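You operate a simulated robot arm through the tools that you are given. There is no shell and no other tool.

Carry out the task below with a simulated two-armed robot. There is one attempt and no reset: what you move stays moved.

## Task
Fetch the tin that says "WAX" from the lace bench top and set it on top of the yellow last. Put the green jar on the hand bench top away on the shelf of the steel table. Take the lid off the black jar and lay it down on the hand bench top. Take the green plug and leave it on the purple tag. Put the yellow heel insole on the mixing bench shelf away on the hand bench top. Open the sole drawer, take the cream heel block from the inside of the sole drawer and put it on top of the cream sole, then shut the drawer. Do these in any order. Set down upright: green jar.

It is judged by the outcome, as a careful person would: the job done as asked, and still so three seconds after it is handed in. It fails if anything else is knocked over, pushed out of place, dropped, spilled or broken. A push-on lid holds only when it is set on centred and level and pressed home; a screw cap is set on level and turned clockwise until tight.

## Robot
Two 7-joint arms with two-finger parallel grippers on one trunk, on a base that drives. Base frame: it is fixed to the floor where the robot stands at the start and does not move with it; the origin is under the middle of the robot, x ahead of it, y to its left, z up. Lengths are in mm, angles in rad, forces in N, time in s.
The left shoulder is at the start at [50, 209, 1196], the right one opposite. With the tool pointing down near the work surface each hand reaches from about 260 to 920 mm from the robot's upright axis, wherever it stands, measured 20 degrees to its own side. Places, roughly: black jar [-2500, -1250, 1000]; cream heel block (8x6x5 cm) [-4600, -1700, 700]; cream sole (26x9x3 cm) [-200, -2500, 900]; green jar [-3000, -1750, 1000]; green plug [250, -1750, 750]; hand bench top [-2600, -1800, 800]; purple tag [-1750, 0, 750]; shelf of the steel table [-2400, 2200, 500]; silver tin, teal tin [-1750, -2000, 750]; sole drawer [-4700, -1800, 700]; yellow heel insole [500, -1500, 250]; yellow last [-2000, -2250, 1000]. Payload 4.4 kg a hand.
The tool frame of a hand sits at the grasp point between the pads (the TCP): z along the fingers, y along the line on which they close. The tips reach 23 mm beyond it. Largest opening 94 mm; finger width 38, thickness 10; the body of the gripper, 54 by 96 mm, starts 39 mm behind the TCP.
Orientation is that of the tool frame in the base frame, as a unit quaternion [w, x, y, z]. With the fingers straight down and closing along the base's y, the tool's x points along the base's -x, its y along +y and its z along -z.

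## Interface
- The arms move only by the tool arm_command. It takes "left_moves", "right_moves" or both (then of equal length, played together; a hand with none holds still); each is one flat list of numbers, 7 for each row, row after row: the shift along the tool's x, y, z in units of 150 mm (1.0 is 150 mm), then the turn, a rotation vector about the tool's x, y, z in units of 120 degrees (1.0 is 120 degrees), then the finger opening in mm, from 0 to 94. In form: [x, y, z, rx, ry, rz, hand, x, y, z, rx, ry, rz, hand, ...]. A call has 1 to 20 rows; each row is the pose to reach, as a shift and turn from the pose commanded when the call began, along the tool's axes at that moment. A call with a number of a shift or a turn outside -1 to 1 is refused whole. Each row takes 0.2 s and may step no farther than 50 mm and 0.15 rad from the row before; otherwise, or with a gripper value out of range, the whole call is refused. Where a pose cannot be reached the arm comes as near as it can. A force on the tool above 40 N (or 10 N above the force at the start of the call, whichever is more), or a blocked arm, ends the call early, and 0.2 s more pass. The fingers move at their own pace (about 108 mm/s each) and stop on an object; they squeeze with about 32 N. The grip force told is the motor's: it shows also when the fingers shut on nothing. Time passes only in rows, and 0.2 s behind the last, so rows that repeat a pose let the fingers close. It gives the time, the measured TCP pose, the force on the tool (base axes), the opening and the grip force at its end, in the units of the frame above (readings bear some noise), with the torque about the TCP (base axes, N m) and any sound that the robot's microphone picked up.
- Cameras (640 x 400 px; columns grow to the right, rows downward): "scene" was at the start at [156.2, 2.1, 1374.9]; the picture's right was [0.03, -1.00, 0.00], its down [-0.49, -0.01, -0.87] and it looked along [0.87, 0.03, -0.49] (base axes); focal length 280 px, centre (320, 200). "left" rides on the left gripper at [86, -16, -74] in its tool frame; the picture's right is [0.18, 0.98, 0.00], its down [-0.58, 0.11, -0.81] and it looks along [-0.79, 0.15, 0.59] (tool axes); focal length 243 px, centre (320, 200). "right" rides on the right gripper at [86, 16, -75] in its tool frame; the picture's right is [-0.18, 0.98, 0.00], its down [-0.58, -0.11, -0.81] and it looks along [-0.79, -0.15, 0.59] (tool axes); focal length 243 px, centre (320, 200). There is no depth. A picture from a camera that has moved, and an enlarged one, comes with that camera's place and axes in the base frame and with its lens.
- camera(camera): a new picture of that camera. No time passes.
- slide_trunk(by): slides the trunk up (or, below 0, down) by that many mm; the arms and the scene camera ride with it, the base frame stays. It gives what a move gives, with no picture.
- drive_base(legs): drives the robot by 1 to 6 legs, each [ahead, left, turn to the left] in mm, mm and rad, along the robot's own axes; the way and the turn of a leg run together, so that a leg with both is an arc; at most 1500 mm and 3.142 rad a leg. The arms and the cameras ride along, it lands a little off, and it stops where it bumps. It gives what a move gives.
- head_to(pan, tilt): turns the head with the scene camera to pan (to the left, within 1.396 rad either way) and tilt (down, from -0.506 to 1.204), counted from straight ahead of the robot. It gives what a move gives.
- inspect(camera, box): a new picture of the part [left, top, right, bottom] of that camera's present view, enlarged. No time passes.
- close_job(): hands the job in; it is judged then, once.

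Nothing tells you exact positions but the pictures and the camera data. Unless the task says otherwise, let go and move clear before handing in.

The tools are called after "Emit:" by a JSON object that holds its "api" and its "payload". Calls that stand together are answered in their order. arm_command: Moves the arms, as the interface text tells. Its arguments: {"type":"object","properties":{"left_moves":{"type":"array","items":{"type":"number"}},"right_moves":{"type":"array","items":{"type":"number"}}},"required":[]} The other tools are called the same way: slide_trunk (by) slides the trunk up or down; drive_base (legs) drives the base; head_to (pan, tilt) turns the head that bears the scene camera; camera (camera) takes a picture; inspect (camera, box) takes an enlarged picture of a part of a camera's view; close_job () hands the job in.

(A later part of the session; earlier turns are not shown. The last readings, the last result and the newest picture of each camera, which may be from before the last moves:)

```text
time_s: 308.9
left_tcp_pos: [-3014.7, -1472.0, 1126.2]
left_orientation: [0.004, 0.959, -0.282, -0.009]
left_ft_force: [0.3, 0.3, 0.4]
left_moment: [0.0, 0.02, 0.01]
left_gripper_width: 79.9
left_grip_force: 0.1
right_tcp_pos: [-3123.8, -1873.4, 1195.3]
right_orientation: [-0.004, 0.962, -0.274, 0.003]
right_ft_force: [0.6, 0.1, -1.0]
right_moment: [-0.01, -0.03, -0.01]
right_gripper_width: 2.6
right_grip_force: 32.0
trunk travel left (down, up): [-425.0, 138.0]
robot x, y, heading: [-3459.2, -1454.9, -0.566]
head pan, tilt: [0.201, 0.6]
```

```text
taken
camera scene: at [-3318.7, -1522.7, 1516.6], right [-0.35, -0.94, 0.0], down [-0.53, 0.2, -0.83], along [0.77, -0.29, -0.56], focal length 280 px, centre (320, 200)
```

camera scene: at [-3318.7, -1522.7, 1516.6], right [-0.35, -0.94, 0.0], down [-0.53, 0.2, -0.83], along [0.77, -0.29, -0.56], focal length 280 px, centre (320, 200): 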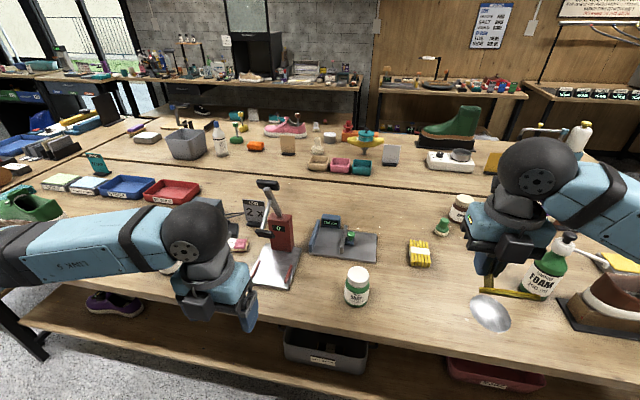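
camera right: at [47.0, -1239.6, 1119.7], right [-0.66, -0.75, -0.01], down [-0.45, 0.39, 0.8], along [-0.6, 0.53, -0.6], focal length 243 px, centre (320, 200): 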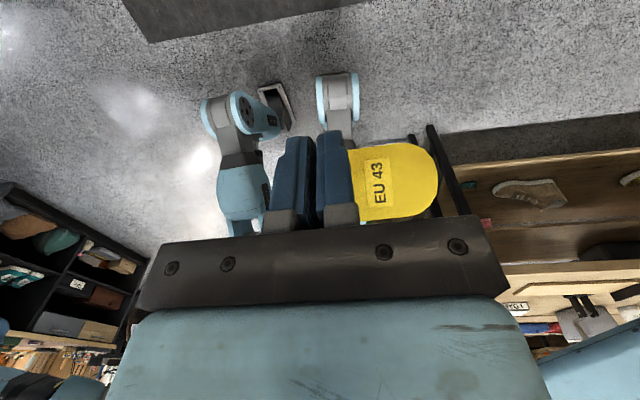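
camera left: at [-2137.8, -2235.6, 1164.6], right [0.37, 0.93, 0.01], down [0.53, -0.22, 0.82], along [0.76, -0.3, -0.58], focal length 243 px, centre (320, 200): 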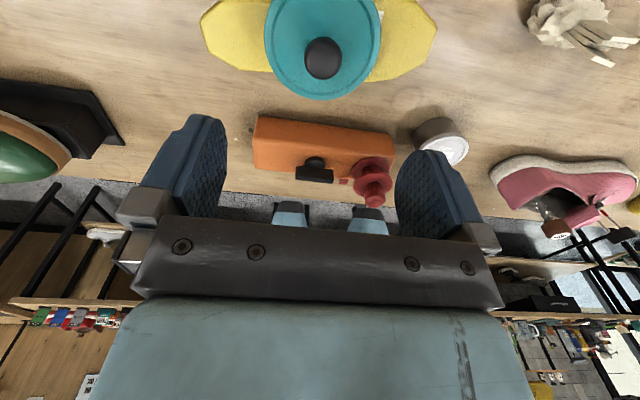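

The hand bench is in full view: green jar in front, black jar behind my left hand. There's a free patch right of the green jar at about (-2961, -1967) for the insole. I'll back up a bit, lower the trunk, and bring the right hand over in its pitched posture.

Emit:
{"api": "drive_base", "payload": {"legs": [[-95, 0, 0]]}}

Emit:
{"api": "slide_trunk", "payload": {"by": -90}}

Emit:
{"api": "arm_command", "payload": {"right_moves": [0.3, 0, 0, 0, 0, 0, 0, 0.6, 0, 0, 0, 0, 0, 0, 0.9, 0, 0, 0, 0, 0, 0]}}

Emit:
{"api": "arm_command", "payload": {"right_moves": [0.1, -0.05, 0.08, 0, 0.06, 0, 0, 0.2, -0.1, 0.16, 0, 0.12, 0, 0, 0.3, -0.15, 0.24, 0, 0.18, 0, 0, 0.4, -0.2, 0.32, 0, 0.24, 0, 0, 0.5, -0.2, 0.4, 0, 0.26, 0, 0]}}

Emit:
{"api": "camera", "payload": {"camera": "scene"}}

```text
time_s: 310.0
left_tcp_pos: [-3095.4, -1420.9, 1125.0]
left_orientation: [0.004, 0.959, -0.283, -0.009]
left_ft_force: [-0.8, 0.2, 0.8]
left_moment: [-0.02, 0.0, -0.02]
left_gripper_width: 79.9
left_grip_force: 0.1
right_tcp_pos: [-3205.0, -1821.9, 1195.1]
right_orientation: [-0.002, 0.962, -0.274, 0.004]
right_ft_force: [0.5, 0.0, -0.8]
right_moment: [0.01, 0.0, -0.01]
right_gripper_width: 2.7
right_grip_force: 31.7
trunk travel left (down, up): [-425.0, 138.0]
robot x, y, heading: [-3536.3, -1404.2, -0.568]
head pan, tilt: [0.201, 0.6]
```

```text
time_s: 311.3
left_tcp_pos: [-3095.2, -1421.3, 1035.3]
left_orientation: [0.005, 0.959, -0.282, -0.008]
left_ft_force: [0.0, 0.0, 0.8]
left_moment: [0.0, 0.02, 0.0]
left_gripper_width: 80.2
left_grip_force: 0.1
right_tcp_pos: [-3206.3, -1822.4, 1106.5]
right_orientation: [-0.002, 0.962, -0.273, 0.005]
right_ft_force: [-0.4, 0.0, -0.5]
right_moment: [-0.01, 0.0, 0.01]
right_gripper_width: 3.0
right_grip_force: 31.6
trunk travel left (down, up): [-335.0, 228.0]
robot x, y, heading: [-3535.3, -1406.0, -0.559]
head pan, tilt: [0.201, 0.6]
```

```text
time_s: 312.1
left_tcp_pos: [-3094.0, -1421.3, 1035.3]
left_orientation: [0.005, 0.959, -0.282, -0.008]
left_ft_force: [0.1, -1.0, 0.0]
left_moment: [0.01, 0.03, 0.0]
left_gripper_width: 79.8
left_grip_force: 0.1
right_tcp_pos: [-3089.7, -1894.2, 1104.8]
right_orientation: [-0.002, 0.962, -0.273, 0.004]
right_ft_force: [-0.8, 0.1, -0.5]
right_moment: [0.01, 0.01, -0.03]
right_gripper_width: 2.5
right_grip_force: 31.9
trunk travel left (down, up): [-335.0, 228.0]
robot x, y, heading: [-3534.8, -1403.8, -0.567]
head pan, tilt: [0.201, 0.6]
```

```text
time_s: 313.3
left_tcp_pos: [-3095.2, -1421.8, 1034.7]
left_orientation: [0.005, 0.959, -0.283, -0.009]
left_ft_force: [0.1, -0.6, -0.7]
left_moment: [-0.01, 0.02, 0.01]
left_gripper_width: 80.1
left_grip_force: 0.0
right_tcp_pos: [-3011.7, -1906.7, 1046.3]
right_orientation: [0.07, 0.925, -0.264, 0.263]
right_ft_force: [0.2, 1.1, 0.2]
right_moment: [0.04, 0.02, 0.02]
right_gripper_width: 2.7
right_grip_force: 31.8
trunk travel left (down, up): [-335.0, 228.0]
robot x, y, heading: [-3535.3, -1404.0, -0.567]
head pan, tilt: [0.201, 0.6]
```

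```text
taken
camera scene: at [-3398.6, -1472.6, 1426.5], right [-0.36, -0.93, 0.0], down [-0.53, 0.2, -0.82], along [0.77, -0.29, -0.57], focal length 280 px, centre (320, 200)
```

scene: 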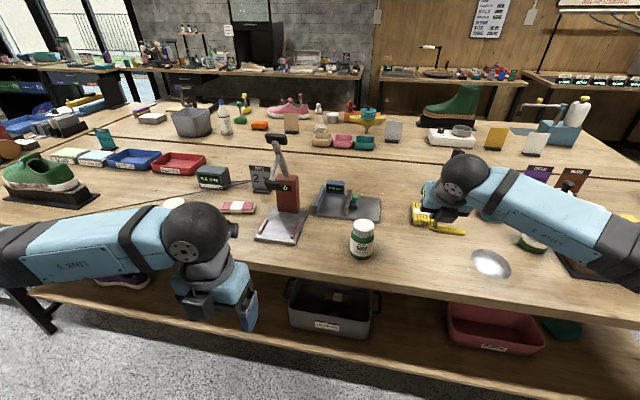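

Good posture. Pitching to ~37° and lowering toward the free patch.

Emit:
{"api": "arm_command", "payload": {"right_moves": [0.026, 0, 0.182, 0, 0.036, 0, 0, 0.052, 0, 0.364, 0, 0.072, 0, 0, 0.077, -0.005, 0.547, 0, 0.108, 0, 0, 0.103, -0.007, 0.729, 0, 0.144, 0, 0, 0.129, -0.009, 0.911, 0, 0.18, 0, 0]}}

Emit:
{"api": "camera", "payload": {"camera": "right"}}

Emit:
{"api": "inspect", "payload": {"camera": "scene", "box": [340, 140, 560, 300]}}

```text
time_s: 314.5
left_tcp_pos: [-3094.5, -1421.6, 1034.3]
left_orientation: [0.005, 0.959, -0.282, -0.01]
left_ft_force: [-0.1, 0.2, 0.6]
left_moment: [0.0, 0.02, 0.0]
left_gripper_width: 80.0
left_grip_force: 0.1
right_tcp_pos: [-2933.4, -1951.8, 940.4]
right_orientation: [0.12, 0.86, -0.246, 0.432]
right_ft_force: [-0.1, -0.4, -0.7]
right_moment: [-0.01, -0.07, 0.0]
right_gripper_width: 2.7
right_grip_force: 32.8
trunk travel left (down, up): [-335.0, 228.0]
robot x, y, heading: [-3535.4, -1407.1, -0.568]
head pan, tilt: [0.201, 0.6]
```

```text
taken
camera right: at [-2948.8, -1962.3, 1052.4], right [-0.61, -0.78, -0.15], down [-0.79, 0.61, 0.02], along [0.08, 0.13, -0.99], focal length 243 px, centre (320, 200)
```

right: 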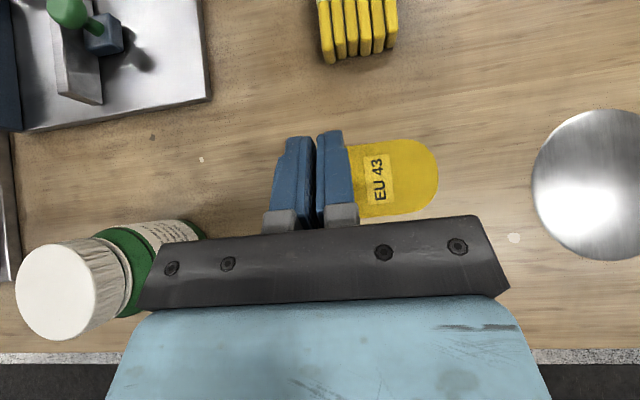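

```text
2.50 times, centred on (450, 220) of scene
camera zoom: at [-3398.3, -1472.3, 1426.5], right [-0.36, -0.93, 0.0], down [-0.53, 0.2, -0.82], along [0.77, -0.29, -0.57], focal length 699 px, centre (-5, 150)
```

zoom: 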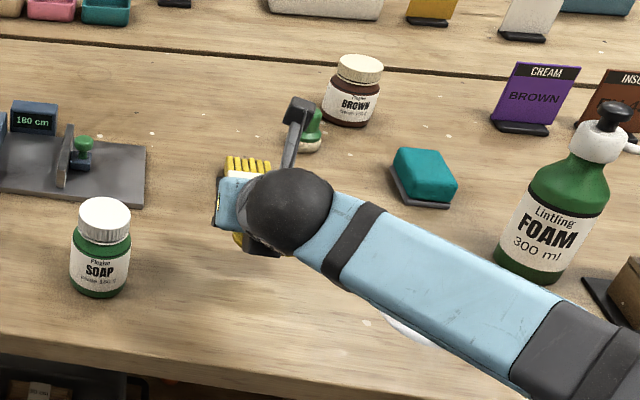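

The insole hovers over the free patch, clear of the green SOAP jar and spoon. Lowering close to the table.

Emit:
{"api": "arm_command", "payload": {"right_moves": [-0.08, 0, 0.06, 0, 0, 0, 0, -0.16, 0, 0.12, 0, 0, 0, 0, -0.22, 0, 0.165, 0, 0, 0, 0]}}

Emit:
{"api": "inspect", "payload": {"camera": "scene", "box": [370, 170, 500, 260]}}

Emit:
{"api": "camera", "payload": {"camera": "right"}}

```text
time_s: 315.3
left_tcp_pos: [-3095.1, -1421.4, 1035.5]
left_orientation: [0.006, 0.959, -0.282, -0.009]
left_ft_force: [-0.4, 0.5, -0.3]
left_moment: [-0.01, -0.03, 0.01]
left_gripper_width: 80.1
left_grip_force: 0.0
right_tcp_pos: [-2934.2, -1951.0, 898.6]
right_orientation: [0.119, 0.86, -0.246, 0.431]
right_ft_force: [-0.4, -0.2, 0.0]
right_moment: [-0.03, 0.0, 0.01]
right_gripper_width: 3.1
right_grip_force: 32.2
trunk travel left (down, up): [-335.0, 228.0]
robot x, y, heading: [-3536.5, -1404.2, -0.564]
head pan, tilt: [0.201, 0.6]
```

```text
4.44 times, centred on (435, 215) of scene
camera zoom: at [-3398.7, -1472.3, 1426.5], right [-0.36, -0.93, 0.0], down [-0.53, 0.2, -0.82], along [0.77, -0.29, -0.57], focal length 1243 px, centre (-191, 133)
```

zoom: 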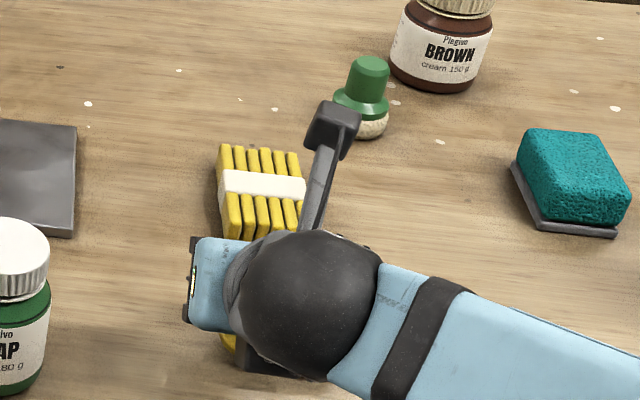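

```text
taken
camera right: at [-2949.3, -1962.3, 1011.1], right [-0.61, -0.78, -0.15], down [-0.79, 0.62, 0.02], along [0.08, 0.13, -0.99], focal length 243 px, centre (320, 200)
```

right: 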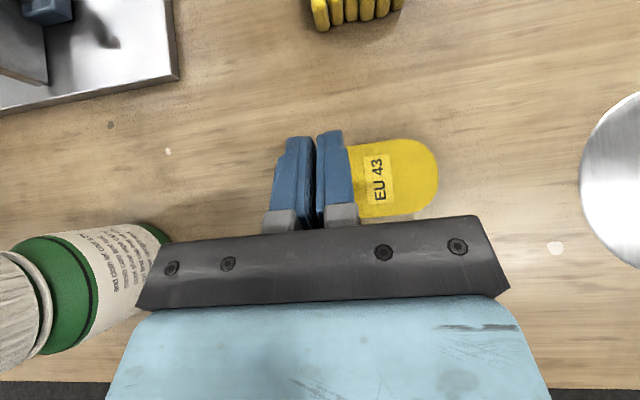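

Emit:
{"api": "arm_command", "payload": {"right_moves": [-0.03, 0, 0.022, 0, 0, 0, 0, -0.055, 0, 0.04, 0, 0, 0, 0, -0.055, 0, 0.04, 0, 0, 0, 0]}}

Emit:
{"api": "arm_command", "payload": {"right_moves": [-0.015, 0, 0.01, 0, 0, 0, 0, -0.03, 0, 0.02, 0, 0, 0, 0, -0.03, 0, 0.02, 0, 0, 0, 0]}}

```text
time_s: 316.1
left_tcp_pos: [-3094.9, -1421.9, 1035.4]
left_orientation: [0.005, 0.959, -0.282, -0.009]
left_ft_force: [0.1, 0.1, 0.1]
left_moment: [0.0, 0.01, -0.01]
left_gripper_width: 80.0
left_grip_force: 0.1
right_tcp_pos: [-2934.8, -1951.4, 888.9]
right_orientation: [0.12, 0.86, -0.246, 0.432]
right_ft_force: [0.1, 0.5, -0.5]
right_moment: [0.03, 0.01, 0.0]
right_gripper_width: 2.4
right_grip_force: 32.5
trunk travel left (down, up): [-335.0, 228.0]
robot x, y, heading: [-3536.4, -1403.5, -0.564]
head pan, tilt: [0.201, 0.6]
```

```text
time_s: 316.9
left_tcp_pos: [-3096.5, -1420.9, 1036.2]
left_orientation: [0.005, 0.959, -0.282, -0.007]
left_ft_force: [-0.2, 0.0, -0.1]
left_moment: [0.02, 0.02, 0.03]
left_gripper_width: 79.9
left_grip_force: 0.1
right_tcp_pos: [-2933.9, -1951.1, 886.6]
right_orientation: [0.12, 0.859, -0.246, 0.433]
right_ft_force: [2.5, -2.1, 15.0]
right_moment: [-0.03, 0.05, 0.01]
right_gripper_width: 2.6
right_grip_force: 32.5
trunk travel left (down, up): [-335.0, 228.0]
robot x, y, heading: [-3531.5, -1407.3, -0.567]
head pan, tilt: [0.201, 0.6]
```

Contact made (15 N). Opening the fingers and retreating along the finger axis.

Emit:
{"api": "arm_command", "payload": {"right_moves": [0.01, 0, -0.007, 0, 0, 0, 6, 0.01, 0, -0.007, 0, 0, 0, 16, 0.01, 0, -0.007, 0, 0, 0, 30, 0.01, 0, -0.007, 0, 0, 0, 30]}}

Emit:
{"api": "arm_command", "payload": {"right_moves": [0.05, 0, -0.05, 0, 0, 0, 30, 0.13, 0, -0.2, 0, 0, 0, 30, 0.2, 0, -0.45, 0, 0, 0, 30, 0.2, 0, -0.7, 0, 0, 0, 30]}}

Emit:
{"api": "camera", "payload": {"camera": "right"}}

Emit:
{"api": "inspect", "payload": {"camera": "scene", "box": [340, 160, 500, 270]}}

```text
time_s: 317.9
left_tcp_pos: [-3095.1, -1420.8, 1034.8]
left_orientation: [0.006, 0.959, -0.282, -0.008]
left_ft_force: [-0.5, 0.0, 1.1]
left_moment: [-0.01, -0.03, -0.01]
left_gripper_width: 80.2
left_grip_force: 0.0
right_tcp_pos: [-2934.7, -1950.5, 886.3]
right_orientation: [0.119, 0.86, -0.246, 0.431]
right_ft_force: [-0.3, -0.1, -0.1]
right_moment: [-0.03, 0.0, 0.0]
right_gripper_width: 29.9
right_grip_force: 0.0
trunk travel left (down, up): [-335.0, 228.0]
robot x, y, heading: [-3537.1, -1403.7, -0.562]
head pan, tilt: [0.201, 0.6]
```

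```text
time_s: 318.9
left_tcp_pos: [-3096.3, -1421.7, 1034.8]
left_orientation: [0.005, 0.959, -0.282, -0.007]
left_ft_force: [-0.4, 0.3, -1.2]
left_moment: [-0.01, -0.03, -0.01]
left_gripper_width: 80.1
left_grip_force: 0.1
right_tcp_pos: [-2990.3, -1917.9, 972.0]
right_orientation: [0.12, 0.859, -0.246, 0.432]
right_ft_force: [0.8, -0.9, 0.3]
right_moment: [0.01, 0.01, -0.02]
right_gripper_width: 30.1
right_grip_force: 0.1
trunk travel left (down, up): [-335.0, 228.0]
robot x, y, heading: [-3538.6, -1400.6, -0.566]
head pan, tilt: [0.201, 0.6]
```

```text
taken
camera right: at [-3006.7, -1927.4, 1085.1], right [-0.61, -0.78, -0.15], down [-0.79, 0.62, 0.02], along [0.08, 0.13, -0.99], focal length 243 px, centre (320, 200)
```

right: 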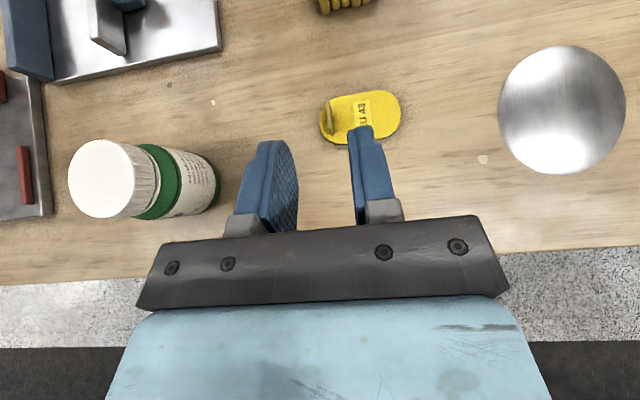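

```text
3.64 times, centred on (420, 215) of scene
camera zoom: at [-3399.8, -1471.9, 1426.7], right [-0.35, -0.93, 0.0], down [-0.53, 0.2, -0.83], along [0.77, -0.29, -0.56], focal length 1017 px, centre (-44, 146)
```

zoom: 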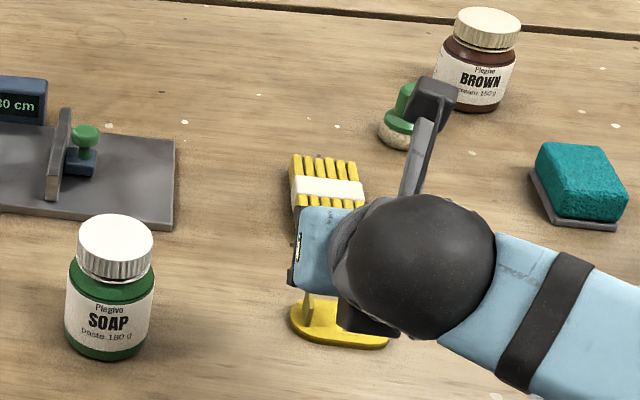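

The insole is lying flat on the hand bench. Retracting and restoring the right hand to the standard posture.

Emit:
{"api": "arm_command", "payload": {"right_moves": [0.024, 0, -0.168, 0, -0.044, 0, 60, 0.048, 0, -0.336, 0, -0.088, 0, 60, 0.072, 0, -0.504, 0, -0.132, 0, 60, 0.096, 0, -0.672, 0, -0.176, 0, 60, 0.12, 0, -0.84, 0, -0.22, 0, 60]}}

Emit:
{"api": "arm_command", "payload": {"right_moves": [-0.07, 0, -0.125, 0, -0.045, 0, 60, -0.14, 0, -0.25, 0, -0.09, 0, 60, -0.21, 0, -0.375, 0, -0.135, 0, 60, -0.285, 0, -0.5, 0, -0.18, 0, 60, -0.356, 0, -0.627, 0, -0.222, 0, 60]}}

Emit:
{"api": "arm_command", "payload": {"right_moves": [-0.3, 0, -0.1, 0, 0, 0, 60, -0.6, 0, -0.2, 0, 0, 0, 60, -0.85, 0, -0.25, 0, 0, 0, 60]}}

Emit:
{"api": "arm_command", "payload": {"right_moves": [0, 0, 0, 0, 0, -0.068, 60, 0, 0, 0, 0, 0, -0.136, 60, 0, 0, 0, 0, 0, -0.204, 60, 0, 0, 0, 0, 0, -0.272, 60, 0, 0, 0, 0, 0, -0.34, 60, 0, 0, 0, 0, 0, -0.408, 60, 0, 0, 0, 0, 0, -0.476, 60, 0, 0, 0, 0, 0, -0.544, 60, 0, 0, 0, 0, 0, -0.612, 60, 0, 0, 0, 0, 0, -0.68, 60, 0, 0, 0, 0, 0, -0.75, 60]}}

Emit:
{"api": "arm_command", "payload": {"right_moves": [0, 0, 0, 0, 0, -0.068, 60, 0, 0, 0, 0, 0, -0.136, 60, 0, 0, 0, 0, 0, -0.204, 60, 0, 0, 0, 0, 0, -0.272, 60, 0, 0, 0, 0, 0, -0.34, 60, 0, 0, 0, 0, 0, -0.408, 60, 0, 0, 0, 0, 0, -0.476, 60, 0, 0, 0, 0, 0, -0.544, 60, 0, 0, 0, 0, 0, -0.612, 60, 0, 0, 0, 0, 0, -0.68, 60, 0, 0, 0, 0, 0, -0.75, 60]}}

```text
time_s: 320.1
left_tcp_pos: [-3095.5, -1421.6, 1035.4]
left_orientation: [0.006, 0.959, -0.282, -0.007]
left_ft_force: [0.8, 0.0, 0.7]
left_moment: [0.03, -0.02, -0.01]
left_gripper_width: 79.8
left_grip_force: 0.0
right_tcp_pos: [-3069.7, -1870.2, 1062.6]
right_orientation: [0.06, 0.936, -0.267, 0.223]
right_ft_force: [-0.7, 0.1, 0.6]
right_moment: [0.0, 0.0, 0.01]
right_gripper_width: 60.2
right_grip_force: 0.0
trunk travel left (down, up): [-335.0, 228.0]
robot x, y, heading: [-3537.3, -1405.7, -0.563]
head pan, tilt: [0.201, 0.6]
```

```text
time_s: 321.3
left_tcp_pos: [-3094.5, -1421.5, 1036.6]
left_orientation: [0.006, 0.959, -0.282, -0.009]
left_ft_force: [0.1, 0.7, -0.5]
left_moment: [0.0, 0.03, -0.01]
left_gripper_width: 79.6
left_grip_force: 0.0
right_tcp_pos: [-3144.8, -1823.9, 1122.7]
right_orientation: [-0.004, 0.962, -0.273, 0.001]
right_ft_force: [0.1, 0.5, -0.2]
right_moment: [-0.03, -0.03, 0.02]
right_gripper_width: 60.2
right_grip_force: 0.0
trunk travel left (down, up): [-335.0, 228.0]
robot x, y, heading: [-3535.9, -1406.7, -0.563]
head pan, tilt: [0.201, 0.6]
```

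```text
time_s: 322.1
left_tcp_pos: [-3094.5, -1421.0, 1034.7]
left_orientation: [0.005, 0.959, -0.282, -0.007]
left_ft_force: [-0.5, -0.3, 0.5]
left_moment: [-0.01, -0.03, 0.0]
left_gripper_width: 79.8
left_grip_force: 0.1
right_tcp_pos: [-3255.3, -1755.0, 1158.6]
right_orientation: [-0.003, 0.962, -0.274, 0.001]
right_ft_force: [-0.6, -0.1, 0.0]
right_moment: [0.02, -0.02, 0.02]
right_gripper_width: 60.3
right_grip_force: 0.1
trunk travel left (down, up): [-335.0, 228.0]
robot x, y, heading: [-3537.8, -1403.0, -0.566]
head pan, tilt: [0.201, 0.6]
```

```text
time_s: 324.5
left_tcp_pos: [-3095.6, -1422.1, 1035.0]
left_orientation: [0.006, 0.959, -0.282, -0.009]
left_ft_force: [-0.4, 0.3, 0.3]
left_moment: [-0.04, -0.01, -0.03]
left_gripper_width: 80.1
left_grip_force: 0.1
right_tcp_pos: [-3252.4, -1757.0, 1159.4]
right_orientation: [-0.001, 0.873, 0.488, 0.004]
right_ft_force: [0.4, -0.5, -0.1]
right_moment: [0.01, 0.02, 0.01]
right_gripper_width: 60.0
right_grip_force: 0.1
trunk travel left (down, up): [-335.0, 228.0]
robot x, y, heading: [-3537.9, -1406.4, -0.566]
head pan, tilt: [0.201, 0.6]
```

```text
time_s: 326.9
left_tcp_pos: [-3095.0, -1420.9, 1035.9]
left_orientation: [0.005, 0.959, -0.282, -0.009]
left_ft_force: [-0.4, -0.1, 0.5]
left_moment: [0.0, -0.01, -0.02]
left_gripper_width: 80.1
left_grip_force: 0.0
right_tcp_pos: [-3253.3, -1756.7, 1160.2]
right_orientation: [0.002, 0.273, 0.962, 0.003]
right_ft_force: [-0.6, 0.4, 0.1]
right_moment: [0.01, 0.01, 0.03]
right_gripper_width: 60.3
right_grip_force: 0.2
trunk travel left (down, up): [-335.0, 228.0]
robot x, y, heading: [-3538.2, -1401.8, -0.563]
head pan, tilt: [0.201, 0.6]
```

Right hand restored. Rolling the left hand back too, then strafing toward the black jar for a close look.

Emit:
{"api": "arm_command", "payload": {"left_moves": [0, 0, -0.05, 0, 0, 0.068, 60, 0, 0, -0.1, 0, 0, 0.136, 60, 0, 0, -0.2, 0, 0, 0.204, 60, 0, 0, -0.3, 0, 0, 0.272, 60, 0, 0, -0.4, 0, 0, 0.34, 60, 0, 0, -0.5, 0, 0, 0.408, 60, 0, 0, -0.6, 0, 0, 0.476, 60, 0, 0, -0.7, 0, 0, 0.544, 60, 0, 0, -0.7, 0, 0, 0.612, 60, 0, 0, -0.7, 0, 0, 0.68, 60, 0, 0, -0.7, 0, 0, 0.75, 60]}}

Emit:
{"api": "arm_command", "payload": {"left_moves": [0, 0, 0, 0, 0, 0.068, 60, 0, 0, 0, 0, 0, 0.136, 60, 0, 0, 0, 0, 0, 0.204, 60, 0, 0, 0, 0, 0, 0.272, 60, 0, 0, 0, 0, 0, 0.34, 60, 0, 0, 0, 0, 0, 0.408, 60, 0, 0, 0, 0, 0, 0.476, 60, 0, 0, 0, 0, 0, 0.544, 60, 0, 0, 0, 0, 0, 0.612, 60, 0, 0, 0, 0, 0, 0.68, 60, 0, 0, 0, 0, 0, 0.75, 60]}}

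Emit:
{"api": "drive_base", "payload": {"legs": [[0, 500, 0]]}}

Emit:
{"api": "head_to", "payload": {"pan": 0.15, "tilt": 0.65}}

Emit:
{"api": "camera", "payload": {"camera": "scene"}}

```text
time_s: 329.3
left_tcp_pos: [-3093.7, -1421.2, 1139.1]
left_orientation: [-0.01, -0.477, 0.879, 0.003]
left_ft_force: [-1.2, 0.5, 0.6]
left_moment: [-0.01, 0.0, 0.01]
left_gripper_width: 60.0
left_grip_force: 0.1
right_tcp_pos: [-3254.1, -1757.0, 1159.2]
right_orientation: [0.002, 0.273, 0.962, 0.003]
right_ft_force: [0.0, -0.2, -0.2]
right_moment: [0.02, 0.0, 0.03]
right_gripper_width: 60.2
right_grip_force: 0.1
trunk travel left (down, up): [-335.0, 228.0]
robot x, y, heading: [-3535.2, -1403.2, -0.561]
head pan, tilt: [0.201, 0.6]
```

```text
time_s: 331.7
left_tcp_pos: [-3093.6, -1420.9, 1140.6]
left_orientation: [-0.008, 0.284, 0.959, -0.005]
left_ft_force: [-0.3, 0.7, 0.6]
left_moment: [0.0, -0.05, -0.04]
left_gripper_width: 60.1
left_grip_force: 0.1
right_tcp_pos: [-3254.0, -1756.4, 1160.1]
right_orientation: [0.001, 0.272, 0.962, 0.003]
right_ft_force: [0.6, 0.1, 0.5]
right_moment: [0.02, -0.02, 0.02]
right_gripper_width: 59.9
right_grip_force: 0.1
trunk travel left (down, up): [-335.0, 228.0]
robot x, y, heading: [-3534.3, -1397.0, -0.558]
head pan, tilt: [0.201, 0.6]
```

```text
time_s: 336.6
left_tcp_pos: [-2824.4, -1000.7, 1140.1]
left_orientation: [-0.008, 0.284, 0.959, -0.005]
left_ft_force: [0.3, 0.4, 0.4]
left_moment: [0.0, 0.01, -0.03]
left_gripper_width: 60.1
left_grip_force: 0.0
right_tcp_pos: [-2986.4, -1335.1, 1160.3]
right_orientation: [0.001, 0.277, 0.961, 0.003]
right_ft_force: [-0.1, -0.3, 0.6]
right_moment: [0.0, -0.01, 0.02]
right_gripper_width: 59.7
right_grip_force: 0.1
trunk travel left (down, up): [-335.0, 228.0]
robot x, y, heading: [-3266.0, -981.4, -0.571]
head pan, tilt: [0.201, 0.6]
```

```text
time_s: 337.2
left_tcp_pos: [-2823.8, -1000.8, 1140.4]
left_orientation: [-0.009, 0.285, 0.958, -0.004]
left_ft_force: [-0.4, -0.7, 0.3]
left_moment: [-0.02, 0.01, 0.01]
left_gripper_width: 60.1
left_grip_force: 0.0
right_tcp_pos: [-2987.1, -1335.3, 1158.9]
right_orientation: [0.001, 0.276, 0.961, 0.003]
right_ft_force: [-0.6, 0.0, 0.5]
right_moment: [0.0, 0.0, 0.01]
right_gripper_width: 59.8
right_grip_force: 0.1
trunk travel left (down, up): [-335.0, 228.0]
robot x, y, heading: [-3265.4, -978.4, -0.569]
head pan, tilt: [0.15, 0.649]
```

```text
taken
camera scene: at [-3133.6, -1053.8, 1422.3], right [-0.41, -0.91, 0.0], down [-0.55, 0.25, -0.8], along [0.73, -0.32, -0.6], focal length 280 px, centre (320, 200)
```

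scene: 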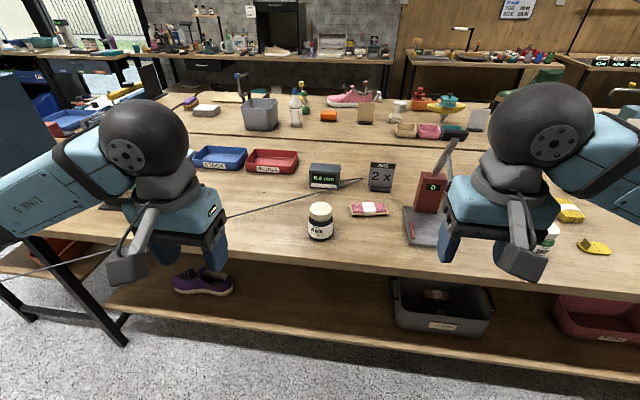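

The black jar is in front, with the cable running off to my left. Zooming on the jar.

Emit:
{"api": "inspect", "payload": {"camera": "scene", "box": [270, 170, 390, 250]}}

Emit:
{"api": "inspect", "payload": {"camera": "scene", "box": [0, 170, 340, 300]}}

```text
5.00 times, centred on (330, 210) of scene
camera zoom: at [-3133.6, -1053.8, 1422.3], right [-0.41, -0.91, 0.0], down [-0.55, 0.25, -0.8], along [0.73, -0.32, -0.6], focal length 1398 px, centre (270, 150)
```

zoom: 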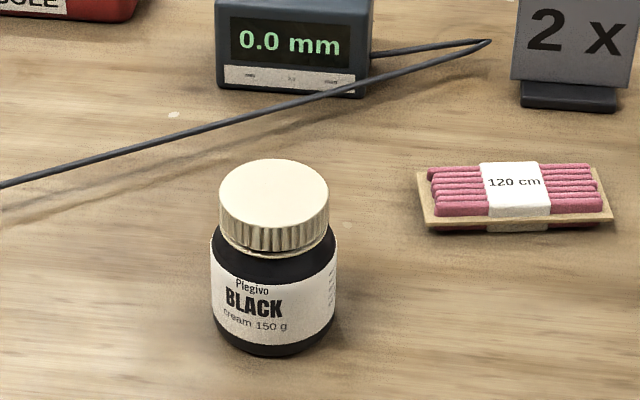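

```text
1.88 times, centred on (170, 235) of scene
camera zoom: at [-3133.6, -1053.8, 1422.3], right [-0.41, -0.91, 0.0], down [-0.55, 0.25, -0.8], along [0.73, -0.32, -0.6], focal length 526 px, centre (602, 134)
```

zoom: 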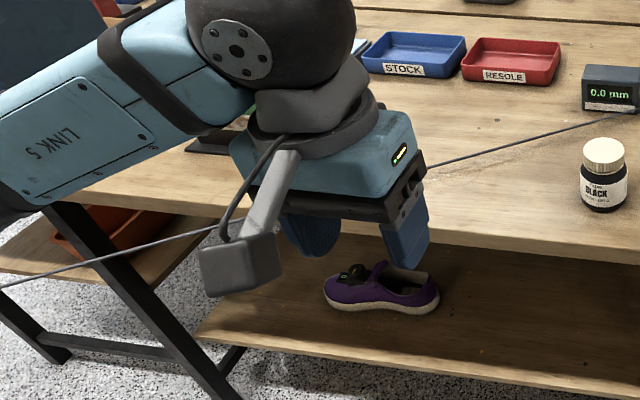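

The black jar has a ribbed screw cap, so I'll hold the body with one hand from the side and unscrew with the other from above. First lower the trunk (also giving a second view for triangulating the jar).

Emit:
{"api": "drive_base", "payload": {"legs": [[-90, 0, 0]]}}

Emit:
{"api": "inspect", "payload": {"camera": "scene", "box": [270, 150, 370, 230]}}

Emit:
{"api": "slide_trunk", "payload": {"by": -200}}

Emit:
{"api": "camera", "payload": {"camera": "scene"}}

Emit:
{"api": "inspect", "payload": {"camera": "scene", "box": [270, 90, 370, 170]}}

```text
time_s: 338.3
left_tcp_pos: [-2899.2, -953.6, 1140.4]
left_orientation: [-0.008, 0.285, 0.958, -0.005]
left_ft_force: [0.6, 1.6, -0.3]
left_moment: [-0.01, -0.02, 0.01]
left_gripper_width: 59.7
left_grip_force: 0.0
right_tcp_pos: [-3060.6, -1288.1, 1159.8]
right_orientation: [0.001, 0.276, 0.961, 0.003]
right_ft_force: [-0.1, -0.7, 0.6]
right_moment: [-0.01, -0.01, -0.02]
right_gripper_width: 60.1
right_grip_force: 0.1
trunk travel left (down, up): [-335.0, 228.0]
robot x, y, heading: [-3339.5, -933.3, -0.568]
head pan, tilt: [0.15, 0.649]
```

```text
5.00 times, centred on (320, 190) of scene
camera zoom: at [-3208.5, -1006.0, 1422.3], right [-0.41, -0.91, 0.0], down [-0.55, 0.25, -0.8], along [0.73, -0.32, -0.6], focal length 1398 px, centre (320, 250)
```

zoom: 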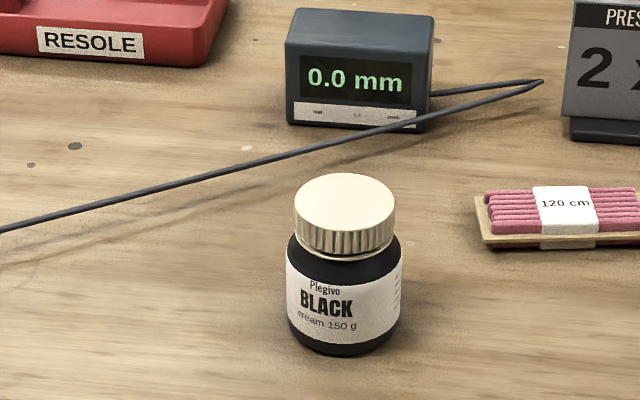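

```text
time_s: 340.5
left_tcp_pos: [-2897.8, -952.6, 941.2]
left_orientation: [-0.009, 0.285, 0.958, -0.005]
left_ft_force: [0.0, 0.3, 0.4]
left_moment: [0.01, -0.02, -0.01]
left_gripper_width: 60.0
left_grip_force: 0.0
right_tcp_pos: [-3061.5, -1287.2, 959.8]
right_orientation: [0.001, 0.276, 0.961, 0.003]
right_ft_force: [0.5, 1.1, -0.3]
right_moment: [0.0, -0.03, -0.03]
right_gripper_width: 60.1
right_grip_force: 0.0
trunk travel left (down, up): [-135.0, 428.0]
robot x, y, heading: [-3342.5, -935.6, -0.566]
head pan, tilt: [0.15, 0.649]
```

```text
taken
camera scene: at [-3208.2, -1006.2, 1222.4], right [-0.41, -0.91, 0.0], down [-0.55, 0.25, -0.8], along [0.73, -0.32, -0.6], focal length 280 px, centre (320, 200)
```

scene: 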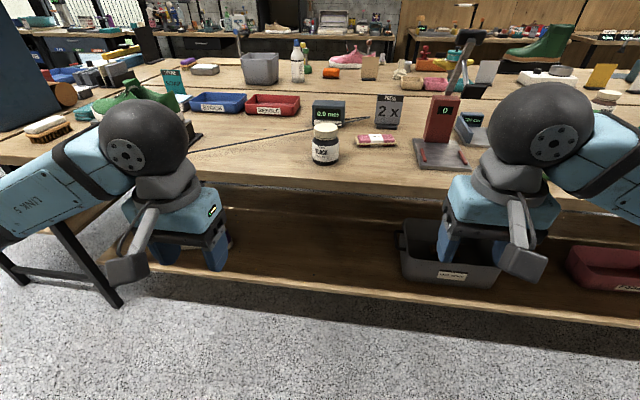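

```text
5.00 times, centred on (320, 130) of scene
camera zoom: at [-3208.2, -1006.2, 1222.4], right [-0.41, -0.91, 0.0], down [-0.55, 0.25, -0.8], along [0.73, -0.32, -0.6], focal length 1398 px, centre (320, 550)
```

zoom: 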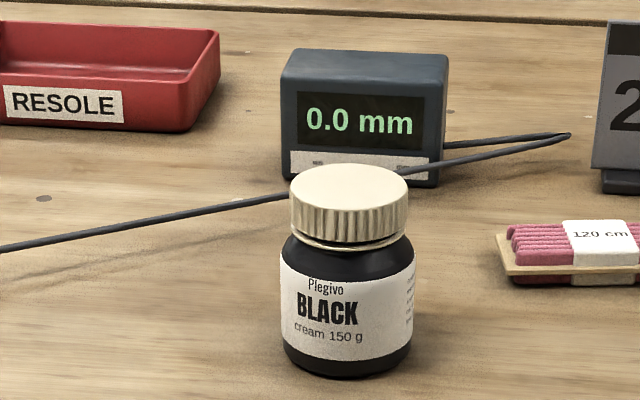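

Jar centre ≈ (-2580, -1300), cap top ≈ 930. I'll first try unscrewing with the left hand from above while pressing lightly (table friction may hold the jar). Raising the trunk and moving closer again.

Emit:
{"api": "slide_trunk", "payload": {"by": 200}}

Emit:
{"api": "drive_base", "payload": {"legs": [[90, 0, 0]]}}

Emit:
{"api": "arm_command", "payload": {"left_moves": [0, 0, 0, 0, 0, 0.068, 80, 0, 0, 0, 0, 0, 0.136, 80, 0, 0, 0, 0, 0, 0.204, 80, 0, 0, 0, 0, 0, 0.272, 80, 0, 0, 0, 0, 0, 0.34, 80, 0, 0, 0, 0, 0, 0.408, 80, 0, 0, 0, 0, 0, 0.476, 80, 0, 0, 0, 0, 0, 0.544, 80, 0, 0, 0, 0, 0, 0.6, 80]}}

Emit:
{"api": "inspect", "payload": {"camera": "scene", "box": [270, 170, 370, 250]}}

```text
time_s: 342.7
left_tcp_pos: [-2898.4, -953.6, 1140.4]
left_orientation: [-0.009, 0.285, 0.958, -0.005]
left_ft_force: [0.0, 0.1, -0.4]
left_moment: [-0.01, 0.01, 0.0]
left_gripper_width: 59.8
left_grip_force: 0.0
right_tcp_pos: [-3061.0, -1288.0, 1159.4]
right_orientation: [0.001, 0.276, 0.961, 0.003]
right_ft_force: [0.0, 0.1, -0.3]
right_moment: [0.02, -0.03, -0.01]
right_gripper_width: 59.8
right_grip_force: 0.0
trunk travel left (down, up): [-335.0, 228.0]
robot x, y, heading: [-3341.7, -932.4, -0.569]
head pan, tilt: [0.15, 0.649]
```

```text
time_s: 343.8
left_tcp_pos: [-2824.8, -1000.7, 1140.2]
left_orientation: [-0.008, 0.284, 0.959, -0.004]
left_ft_force: [-0.1, 0.7, 0.0]
left_moment: [0.02, -0.01, -0.04]
left_gripper_width: 59.8
left_grip_force: 0.1
right_tcp_pos: [-2986.2, -1335.9, 1159.9]
right_orientation: [0.002, 0.276, 0.961, 0.003]
right_ft_force: [-0.3, 0.6, -1.1]
right_moment: [-0.01, 0.02, -0.03]
right_gripper_width: 59.9
right_grip_force: 0.1
trunk travel left (down, up): [-335.0, 228.0]
robot x, y, heading: [-3270.4, -983.4, -0.567]
head pan, tilt: [0.15, 0.649]
```

```text
time_s: 345.8
left_tcp_pos: [-2825.4, -1000.9, 1141.4]
left_orientation: [-0.004, 0.795, 0.607, -0.01]
left_ft_force: [-0.8, 0.1, -0.3]
left_moment: [0.05, -0.01, 0.0]
left_gripper_width: 79.9
left_grip_force: 0.1
right_tcp_pos: [-2986.8, -1335.3, 1159.4]
right_orientation: [0.002, 0.276, 0.961, 0.003]
right_ft_force: [0.4, -0.2, 0.5]
right_moment: [-0.02, 0.0, 0.0]
right_gripper_width: 60.0
right_grip_force: 0.1
trunk travel left (down, up): [-335.0, 228.0]
robot x, y, heading: [-3267.7, -979.1, -0.564]
head pan, tilt: [0.15, 0.649]
```

```text
5.00 times, centred on (320, 210) of scene
camera zoom: at [-3133.5, -1053.9, 1422.3], right [-0.41, -0.91, 0.0], down [-0.55, 0.25, -0.8], along [0.73, -0.32, -0.6], focal length 1398 px, centre (320, 150)
```

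zoom: 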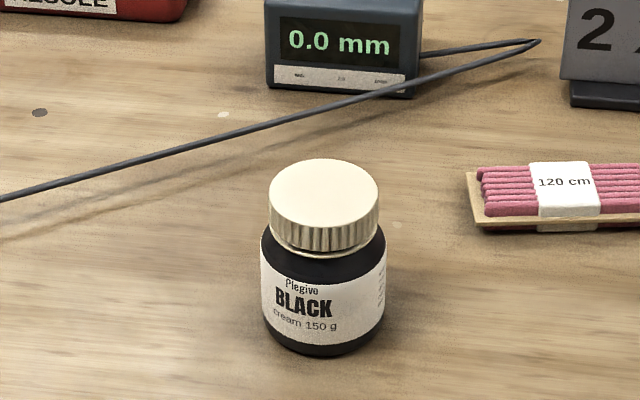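

Moving the left hand over the black jar's cap.

Emit:
{"api": "arm_command", "payload": {"left_moves": [-0.165, 0.23, 0, 0, 0, 0, 80, -0.33, 0.46, 0, 0, 0, 0, 80, -0.496, 0.694, 0, 0, 0, 0, 80]}}

Emit:
{"api": "arm_command", "payload": {"left_moves": [-0.165, 0.23, 0, 0, 0, 0, 80, -0.33, 0.46, 0, 0, 0, 0, 80, -0.496, 0.694, 0, 0, 0, 0, 80]}}

Emit:
{"api": "arm_command", "payload": {"left_moves": [-0.165, 0.23, 0, 0, 0, 0, 80, -0.33, 0.46, 0, 0, 0, 0, 80, -0.496, 0.694, 0, 0, 0, 0, 80]}}

Emit:
{"api": "camera", "payload": {"camera": "left"}}

Emit:
{"api": "camera", "payload": {"camera": "scene"}}

```text
time_s: 346.6
left_tcp_pos: [-2796.8, -1033.8, 1139.8]
left_orientation: [-0.005, 0.792, 0.61, -0.008]
left_ft_force: [0.3, -0.4, -0.1]
left_moment: [0.04, -0.01, 0.01]
left_gripper_width: 79.9
left_grip_force: 0.1
left hand out of reach, approached as far as the arm can: row 2, 3
right_tcp_pos: [-2986.0, -1335.7, 1158.8]
right_orientation: [0.002, 0.276, 0.961, 0.003]
right_ft_force: [0.0, -0.7, -0.1]
right_moment: [0.0, -0.01, -0.02]
right_gripper_width: 59.9
right_grip_force: 0.0
trunk travel left (down, up): [-335.0, 228.0]
robot x, y, heading: [-3269.1, -981.8, -0.569]
head pan, tilt: [0.15, 0.649]
```

```text
time_s: 347.4
left_tcp_pos: [-2808.5, -1081.7, 1149.4]
left_orientation: [-0.005, 0.794, 0.607, -0.007]
left_ft_force: [-0.5, -1.9, -0.3]
left_moment: [0.03, 0.0, 0.02]
left_gripper_width: 80.0
left_grip_force: 0.1
left hand out of reach, approached as far as the arm can: row 1, 2, 3
right_tcp_pos: [-2986.1, -1339.8, 1158.1]
right_orientation: [0.001, 0.276, 0.961, 0.005]
right_ft_force: [0.1, -0.7, -0.1]
right_moment: [0.04, 0.02, -0.05]
right_gripper_width: 60.0
right_grip_force: 0.1
trunk travel left (down, up): [-335.0, 228.0]
robot x, y, heading: [-3269.7, -980.0, -0.572]
head pan, tilt: [0.15, 0.649]
```

```text
time_s: 348.2
left_tcp_pos: [-2788.1, -1101.4, 1149.0]
left_orientation: [-0.005, 0.794, 0.608, -0.009]
left_ft_force: [-0.6, 0.5, 0.1]
left_moment: [-0.01, 0.0, -0.01]
left_gripper_width: 80.0
left_grip_force: 0.0
left hand out of reach, approached as far as the arm can: row 1, 2, 3
right_tcp_pos: [-2985.2, -1335.9, 1159.7]
right_orientation: [0.002, 0.276, 0.961, 0.003]
right_ft_force: [-0.5, 0.2, -0.6]
right_moment: [0.02, 0.0, 0.03]
right_gripper_width: 60.0
right_grip_force: 0.0
trunk travel left (down, up): [-335.0, 228.0]
robot x, y, heading: [-3266.4, -982.0, -0.572]
head pan, tilt: [0.15, 0.649]
```

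```text
taken
camera left: at [-2778.6, -1014.3, 1222.3], right [1.0, -0.08, -0.02], down [-0.03, -0.59, 0.81], along [-0.07, -0.81, -0.59], focal length 243 px, centre (320, 200)
```

left: 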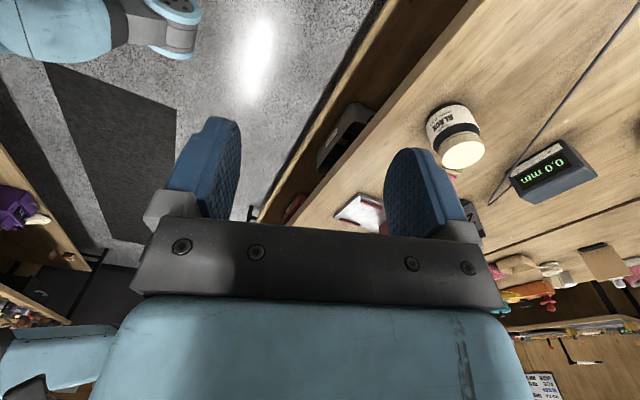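

```text
taken
camera scene: at [-3133.2, -1053.6, 1422.3], right [-0.41, -0.91, 0.0], down [-0.55, 0.25, -0.8], along [0.73, -0.32, -0.6], focal length 280 px, centre (320, 200)
```

scene: 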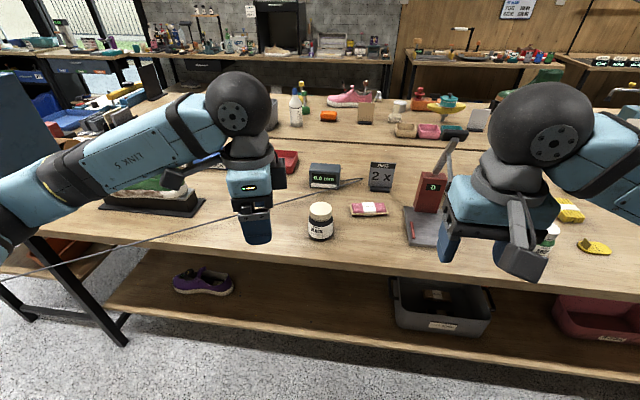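

The +72° roll hits a joint limit when reaching inward; I'll return to roll 0 before moving over the jar.

Emit:
{"api": "arm_command", "payload": {"left_moves": [0, 0, 0, 0, 0, -0.068, 80, 0, 0, 0, 0, 0, -0.136, 80, 0, 0, 0, 0, 0, -0.204, 80, 0, 0, 0, 0, 0, -0.272, 80, 0, 0, 0, 0, 0, -0.34, 80, 0, 0, 0, 0, 0, -0.408, 80, 0, 0, 0, 0, 0, -0.476, 80, 0, 0, 0, 0, 0, -0.544, 80, 0, 0, 0, 0, 0, -0.6, 80]}}

```text
time_s: 350.2
left_tcp_pos: [-2788.2, -1100.2, 1148.6]
left_orientation: [-0.008, 0.284, 0.959, -0.005]
left_ft_force: [-0.3, 0.5, -1.1]
left_moment: [0.0, 0.01, 0.03]
left_gripper_width: 80.1
left_grip_force: 0.0
right_tcp_pos: [-2985.0, -1336.2, 1158.7]
right_orientation: [0.001, 0.276, 0.961, 0.003]
right_ft_force: [-0.3, -0.1, 0.0]
right_moment: [0.0, 0.0, 0.01]
right_gripper_width: 59.9
right_grip_force: 0.2
trunk travel left (down, up): [-335.0, 228.0]
robot x, y, heading: [-3263.5, -983.8, -0.567]
head pan, tilt: [0.15, 0.649]
```

Emit:
{"api": "arm_command", "payload": {"left_moves": [-0.31, -0.06, 0, 0, 0, 0, 80, -0.62, -0.12, 0, 0, 0, 0, 80, -0.93, -0.18, 0, 0, 0, 0, 80]}}

Emit:
{"api": "arm_command", "payload": {"left_moves": [-0.31, -0.06, 0, 0, 0, 0, 80, -0.62, -0.12, 0, 0, 0, 0, 80, -0.93, -0.18, 0, 0, 0, 0, 80]}}

Emit:
{"api": "camera", "payload": {"camera": "left"}}

Emit:
{"api": "camera", "payload": {"camera": "scene"}}

```text
time_s: 351.0
left_tcp_pos: [-2688.4, -1202.0, 1146.1]
left_orientation: [-0.009, 0.286, 0.958, -0.003]
left_ft_force: [-0.4, -0.1, 0.1]
left_moment: [-0.01, -0.03, 0.02]
left_gripper_width: 80.3
left_grip_force: 0.0
right_tcp_pos: [-2985.5, -1336.0, 1158.9]
right_orientation: [0.002, 0.276, 0.961, 0.004]
right_ft_force: [0.2, 0.6, -0.7]
right_moment: [0.05, -0.05, -0.02]
right_gripper_width: 60.0
right_grip_force: 0.1
trunk travel left (down, up): [-335.0, 228.0]
robot x, y, heading: [-3263.1, -981.1, -0.571]
head pan, tilt: [0.15, 0.649]
```

```text
time_s: 351.8
left_tcp_pos: [-2580.7, -1301.6, 1145.2]
left_orientation: [-0.008, 0.285, 0.958, -0.004]
left_ft_force: [0.6, 0.5, 1.1]
left_moment: [-0.01, 0.0, 0.01]
left_gripper_width: 80.0
left_grip_force: 0.1
right_tcp_pos: [-2985.6, -1337.3, 1159.2]
right_orientation: [0.001, 0.276, 0.961, 0.004]
right_ft_force: [-0.3, -0.8, -0.4]
right_moment: [0.0, -0.01, 0.02]
right_gripper_width: 59.9
right_grip_force: 0.1
trunk travel left (down, up): [-335.0, 228.0]
robot x, y, heading: [-3267.2, -978.8, -0.566]
head pan, tilt: [0.15, 0.649]
```

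```text
taken
camera left: at [-2661.1, -1267.3, 1220.4], right [0.38, 0.92, -0.01], down [0.56, -0.22, 0.8], along [0.73, -0.31, -0.6], focal length 243 px, centre (320, 200)
```

left: 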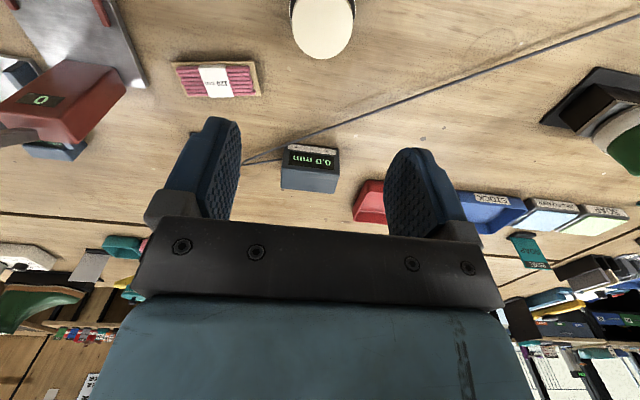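

```text
taken
camera scene: at [-3133.6, -1055.8, 1422.1], right [-0.41, -0.91, 0.0], down [-0.55, 0.25, -0.8], along [0.73, -0.32, -0.61], focal length 280 px, centre (320, 200)
```

scene: 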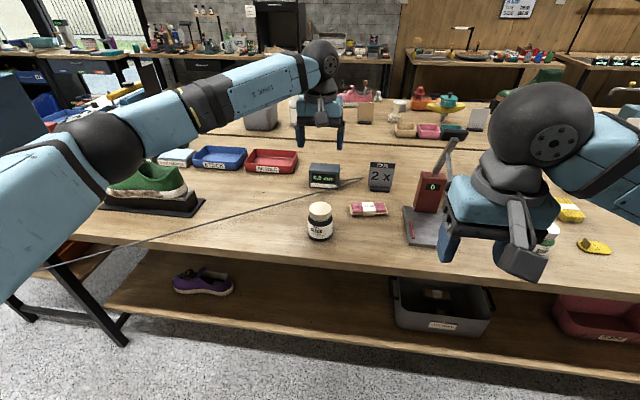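

Good alignment over the cap. Descending with small correction.

Emit:
{"api": "arm_command", "payload": {"left_moves": [-0.015, 0.01, 0.3, 0, 0, 0, 80, -0.033, 0.022, 0.6, 0, 0, 0, 80, -0.033, 0.022, 0.9, 0, 0, 0, 80, -0.033, 0.022, 1.0, 0, 0, 0, 80]}}

Emit:
{"api": "camera", "payload": {"camera": "left"}}

Emit:
{"api": "inspect", "payload": {"camera": "scene", "box": [270, 130, 390, 250]}}

```text
time_s: 352.8
left_tcp_pos: [-2578.8, -1301.1, 996.6]
left_orientation: [-0.007, 0.285, 0.958, -0.005]
left_ft_force: [0.4, -0.4, 0.3]
left_moment: [-0.02, 0.01, 0.03]
left_gripper_width: 79.8
left_grip_force: 0.1
right_tcp_pos: [-2987.6, -1334.8, 1159.2]
right_orientation: [0.002, 0.276, 0.961, 0.003]
right_ft_force: [0.1, 1.2, 0.0]
right_moment: [-0.01, 0.0, 0.0]
right_gripper_width: 59.9
right_grip_force: 0.0
trunk travel left (down, up): [-335.0, 228.0]
robot x, y, heading: [-3267.5, -980.0, -0.572]
head pan, tilt: [0.15, 0.649]
```

```text
taken
camera left: at [-2659.0, -1266.6, 1071.7], right [0.38, 0.92, -0.01], down [0.56, -0.22, 0.8], along [0.73, -0.31, -0.6], focal length 243 px, centre (320, 200)
```

left: 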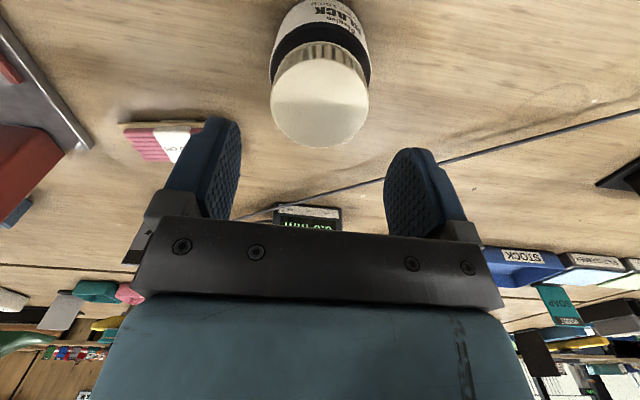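

```text
3.33 times, centred on (330, 190) of scene
camera zoom: at [-3133.6, -1054.1, 1422.3], right [-0.41, -0.91, 0.0], down [-0.55, 0.25, -0.8], along [0.73, -0.32, -0.6], focal length 932 px, centre (287, 233)
```

zoom: 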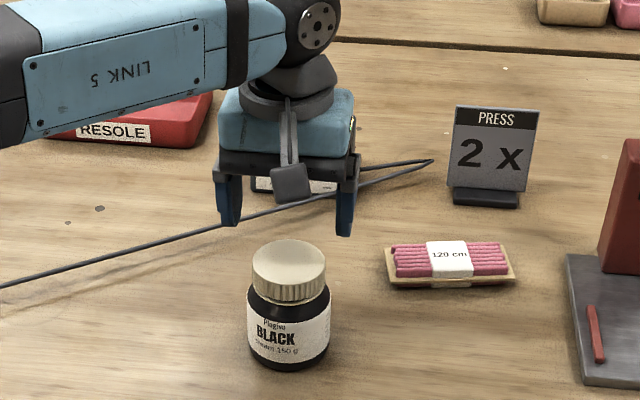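

Well centred on the cap. Lowering to the cap height.

Emit:
{"api": "arm_command", "payload": {"left_moves": [-0.007, 0, 0.2, 0, 0, 0, 90, -0.007, 0, 0.37, 0, 0, 0, 90, -0.007, 0, 0.39, 0, 0, 0, 90, -0.007, 0, 0.39, 0, 0, 0, 90]}}

Emit:
{"api": "camera", "payload": {"camera": "left"}}

Emit:
{"api": "inspect", "payload": {"camera": "scene", "box": [280, 150, 360, 250]}}

```text
time_s: 353.8
left_tcp_pos: [-2579.0, -1300.1, 936.5]
left_orientation: [-0.009, 0.285, 0.958, -0.005]
left_ft_force: [-0.5, 0.2, 0.8]
left_moment: [-0.03, 0.03, 0.0]
left_gripper_width: 90.1
left_grip_force: 0.1
right_tcp_pos: [-2985.9, -1335.1, 1159.5]
right_orientation: [0.002, 0.277, 0.961, 0.003]
right_ft_force: [-0.4, 0.1, -1.1]
right_moment: [-0.02, 0.01, 0.0]
right_gripper_width: 59.7
right_grip_force: 0.1
trunk travel left (down, up): [-335.0, 228.0]
robot x, y, heading: [-3266.8, -985.0, -0.571]
head pan, tilt: [0.15, 0.649]
```

```text
taken
camera left: at [-2659.1, -1266.4, 1013.3], right [0.38, 0.92, -0.01], down [0.56, -0.22, 0.8], along [0.73, -0.31, -0.6], focal length 243 px, centre (320, 200)
```

left: 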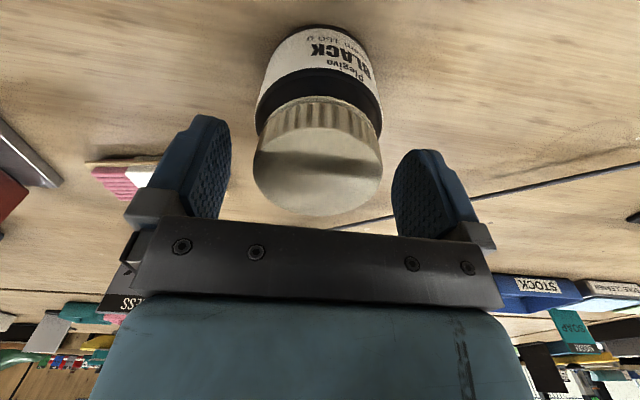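

```text
4.00 times, centred on (320, 200) of scene
camera zoom: at [-3133.4, -1054.0, 1422.3], right [-0.41, -0.91, 0.0], down [-0.55, 0.25, -0.8], along [0.73, -0.32, -0.6], focal length 1118 px, centre (320, 200)
```

zoom: 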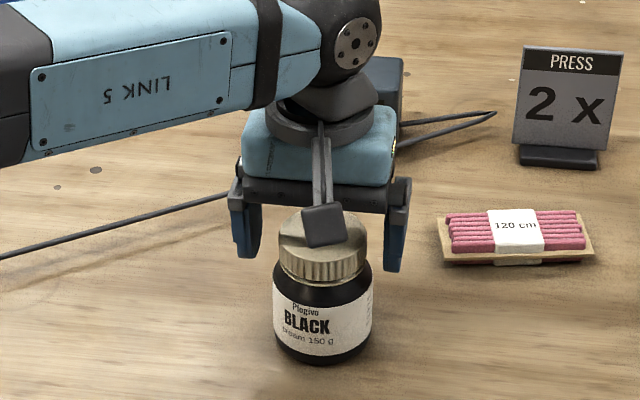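

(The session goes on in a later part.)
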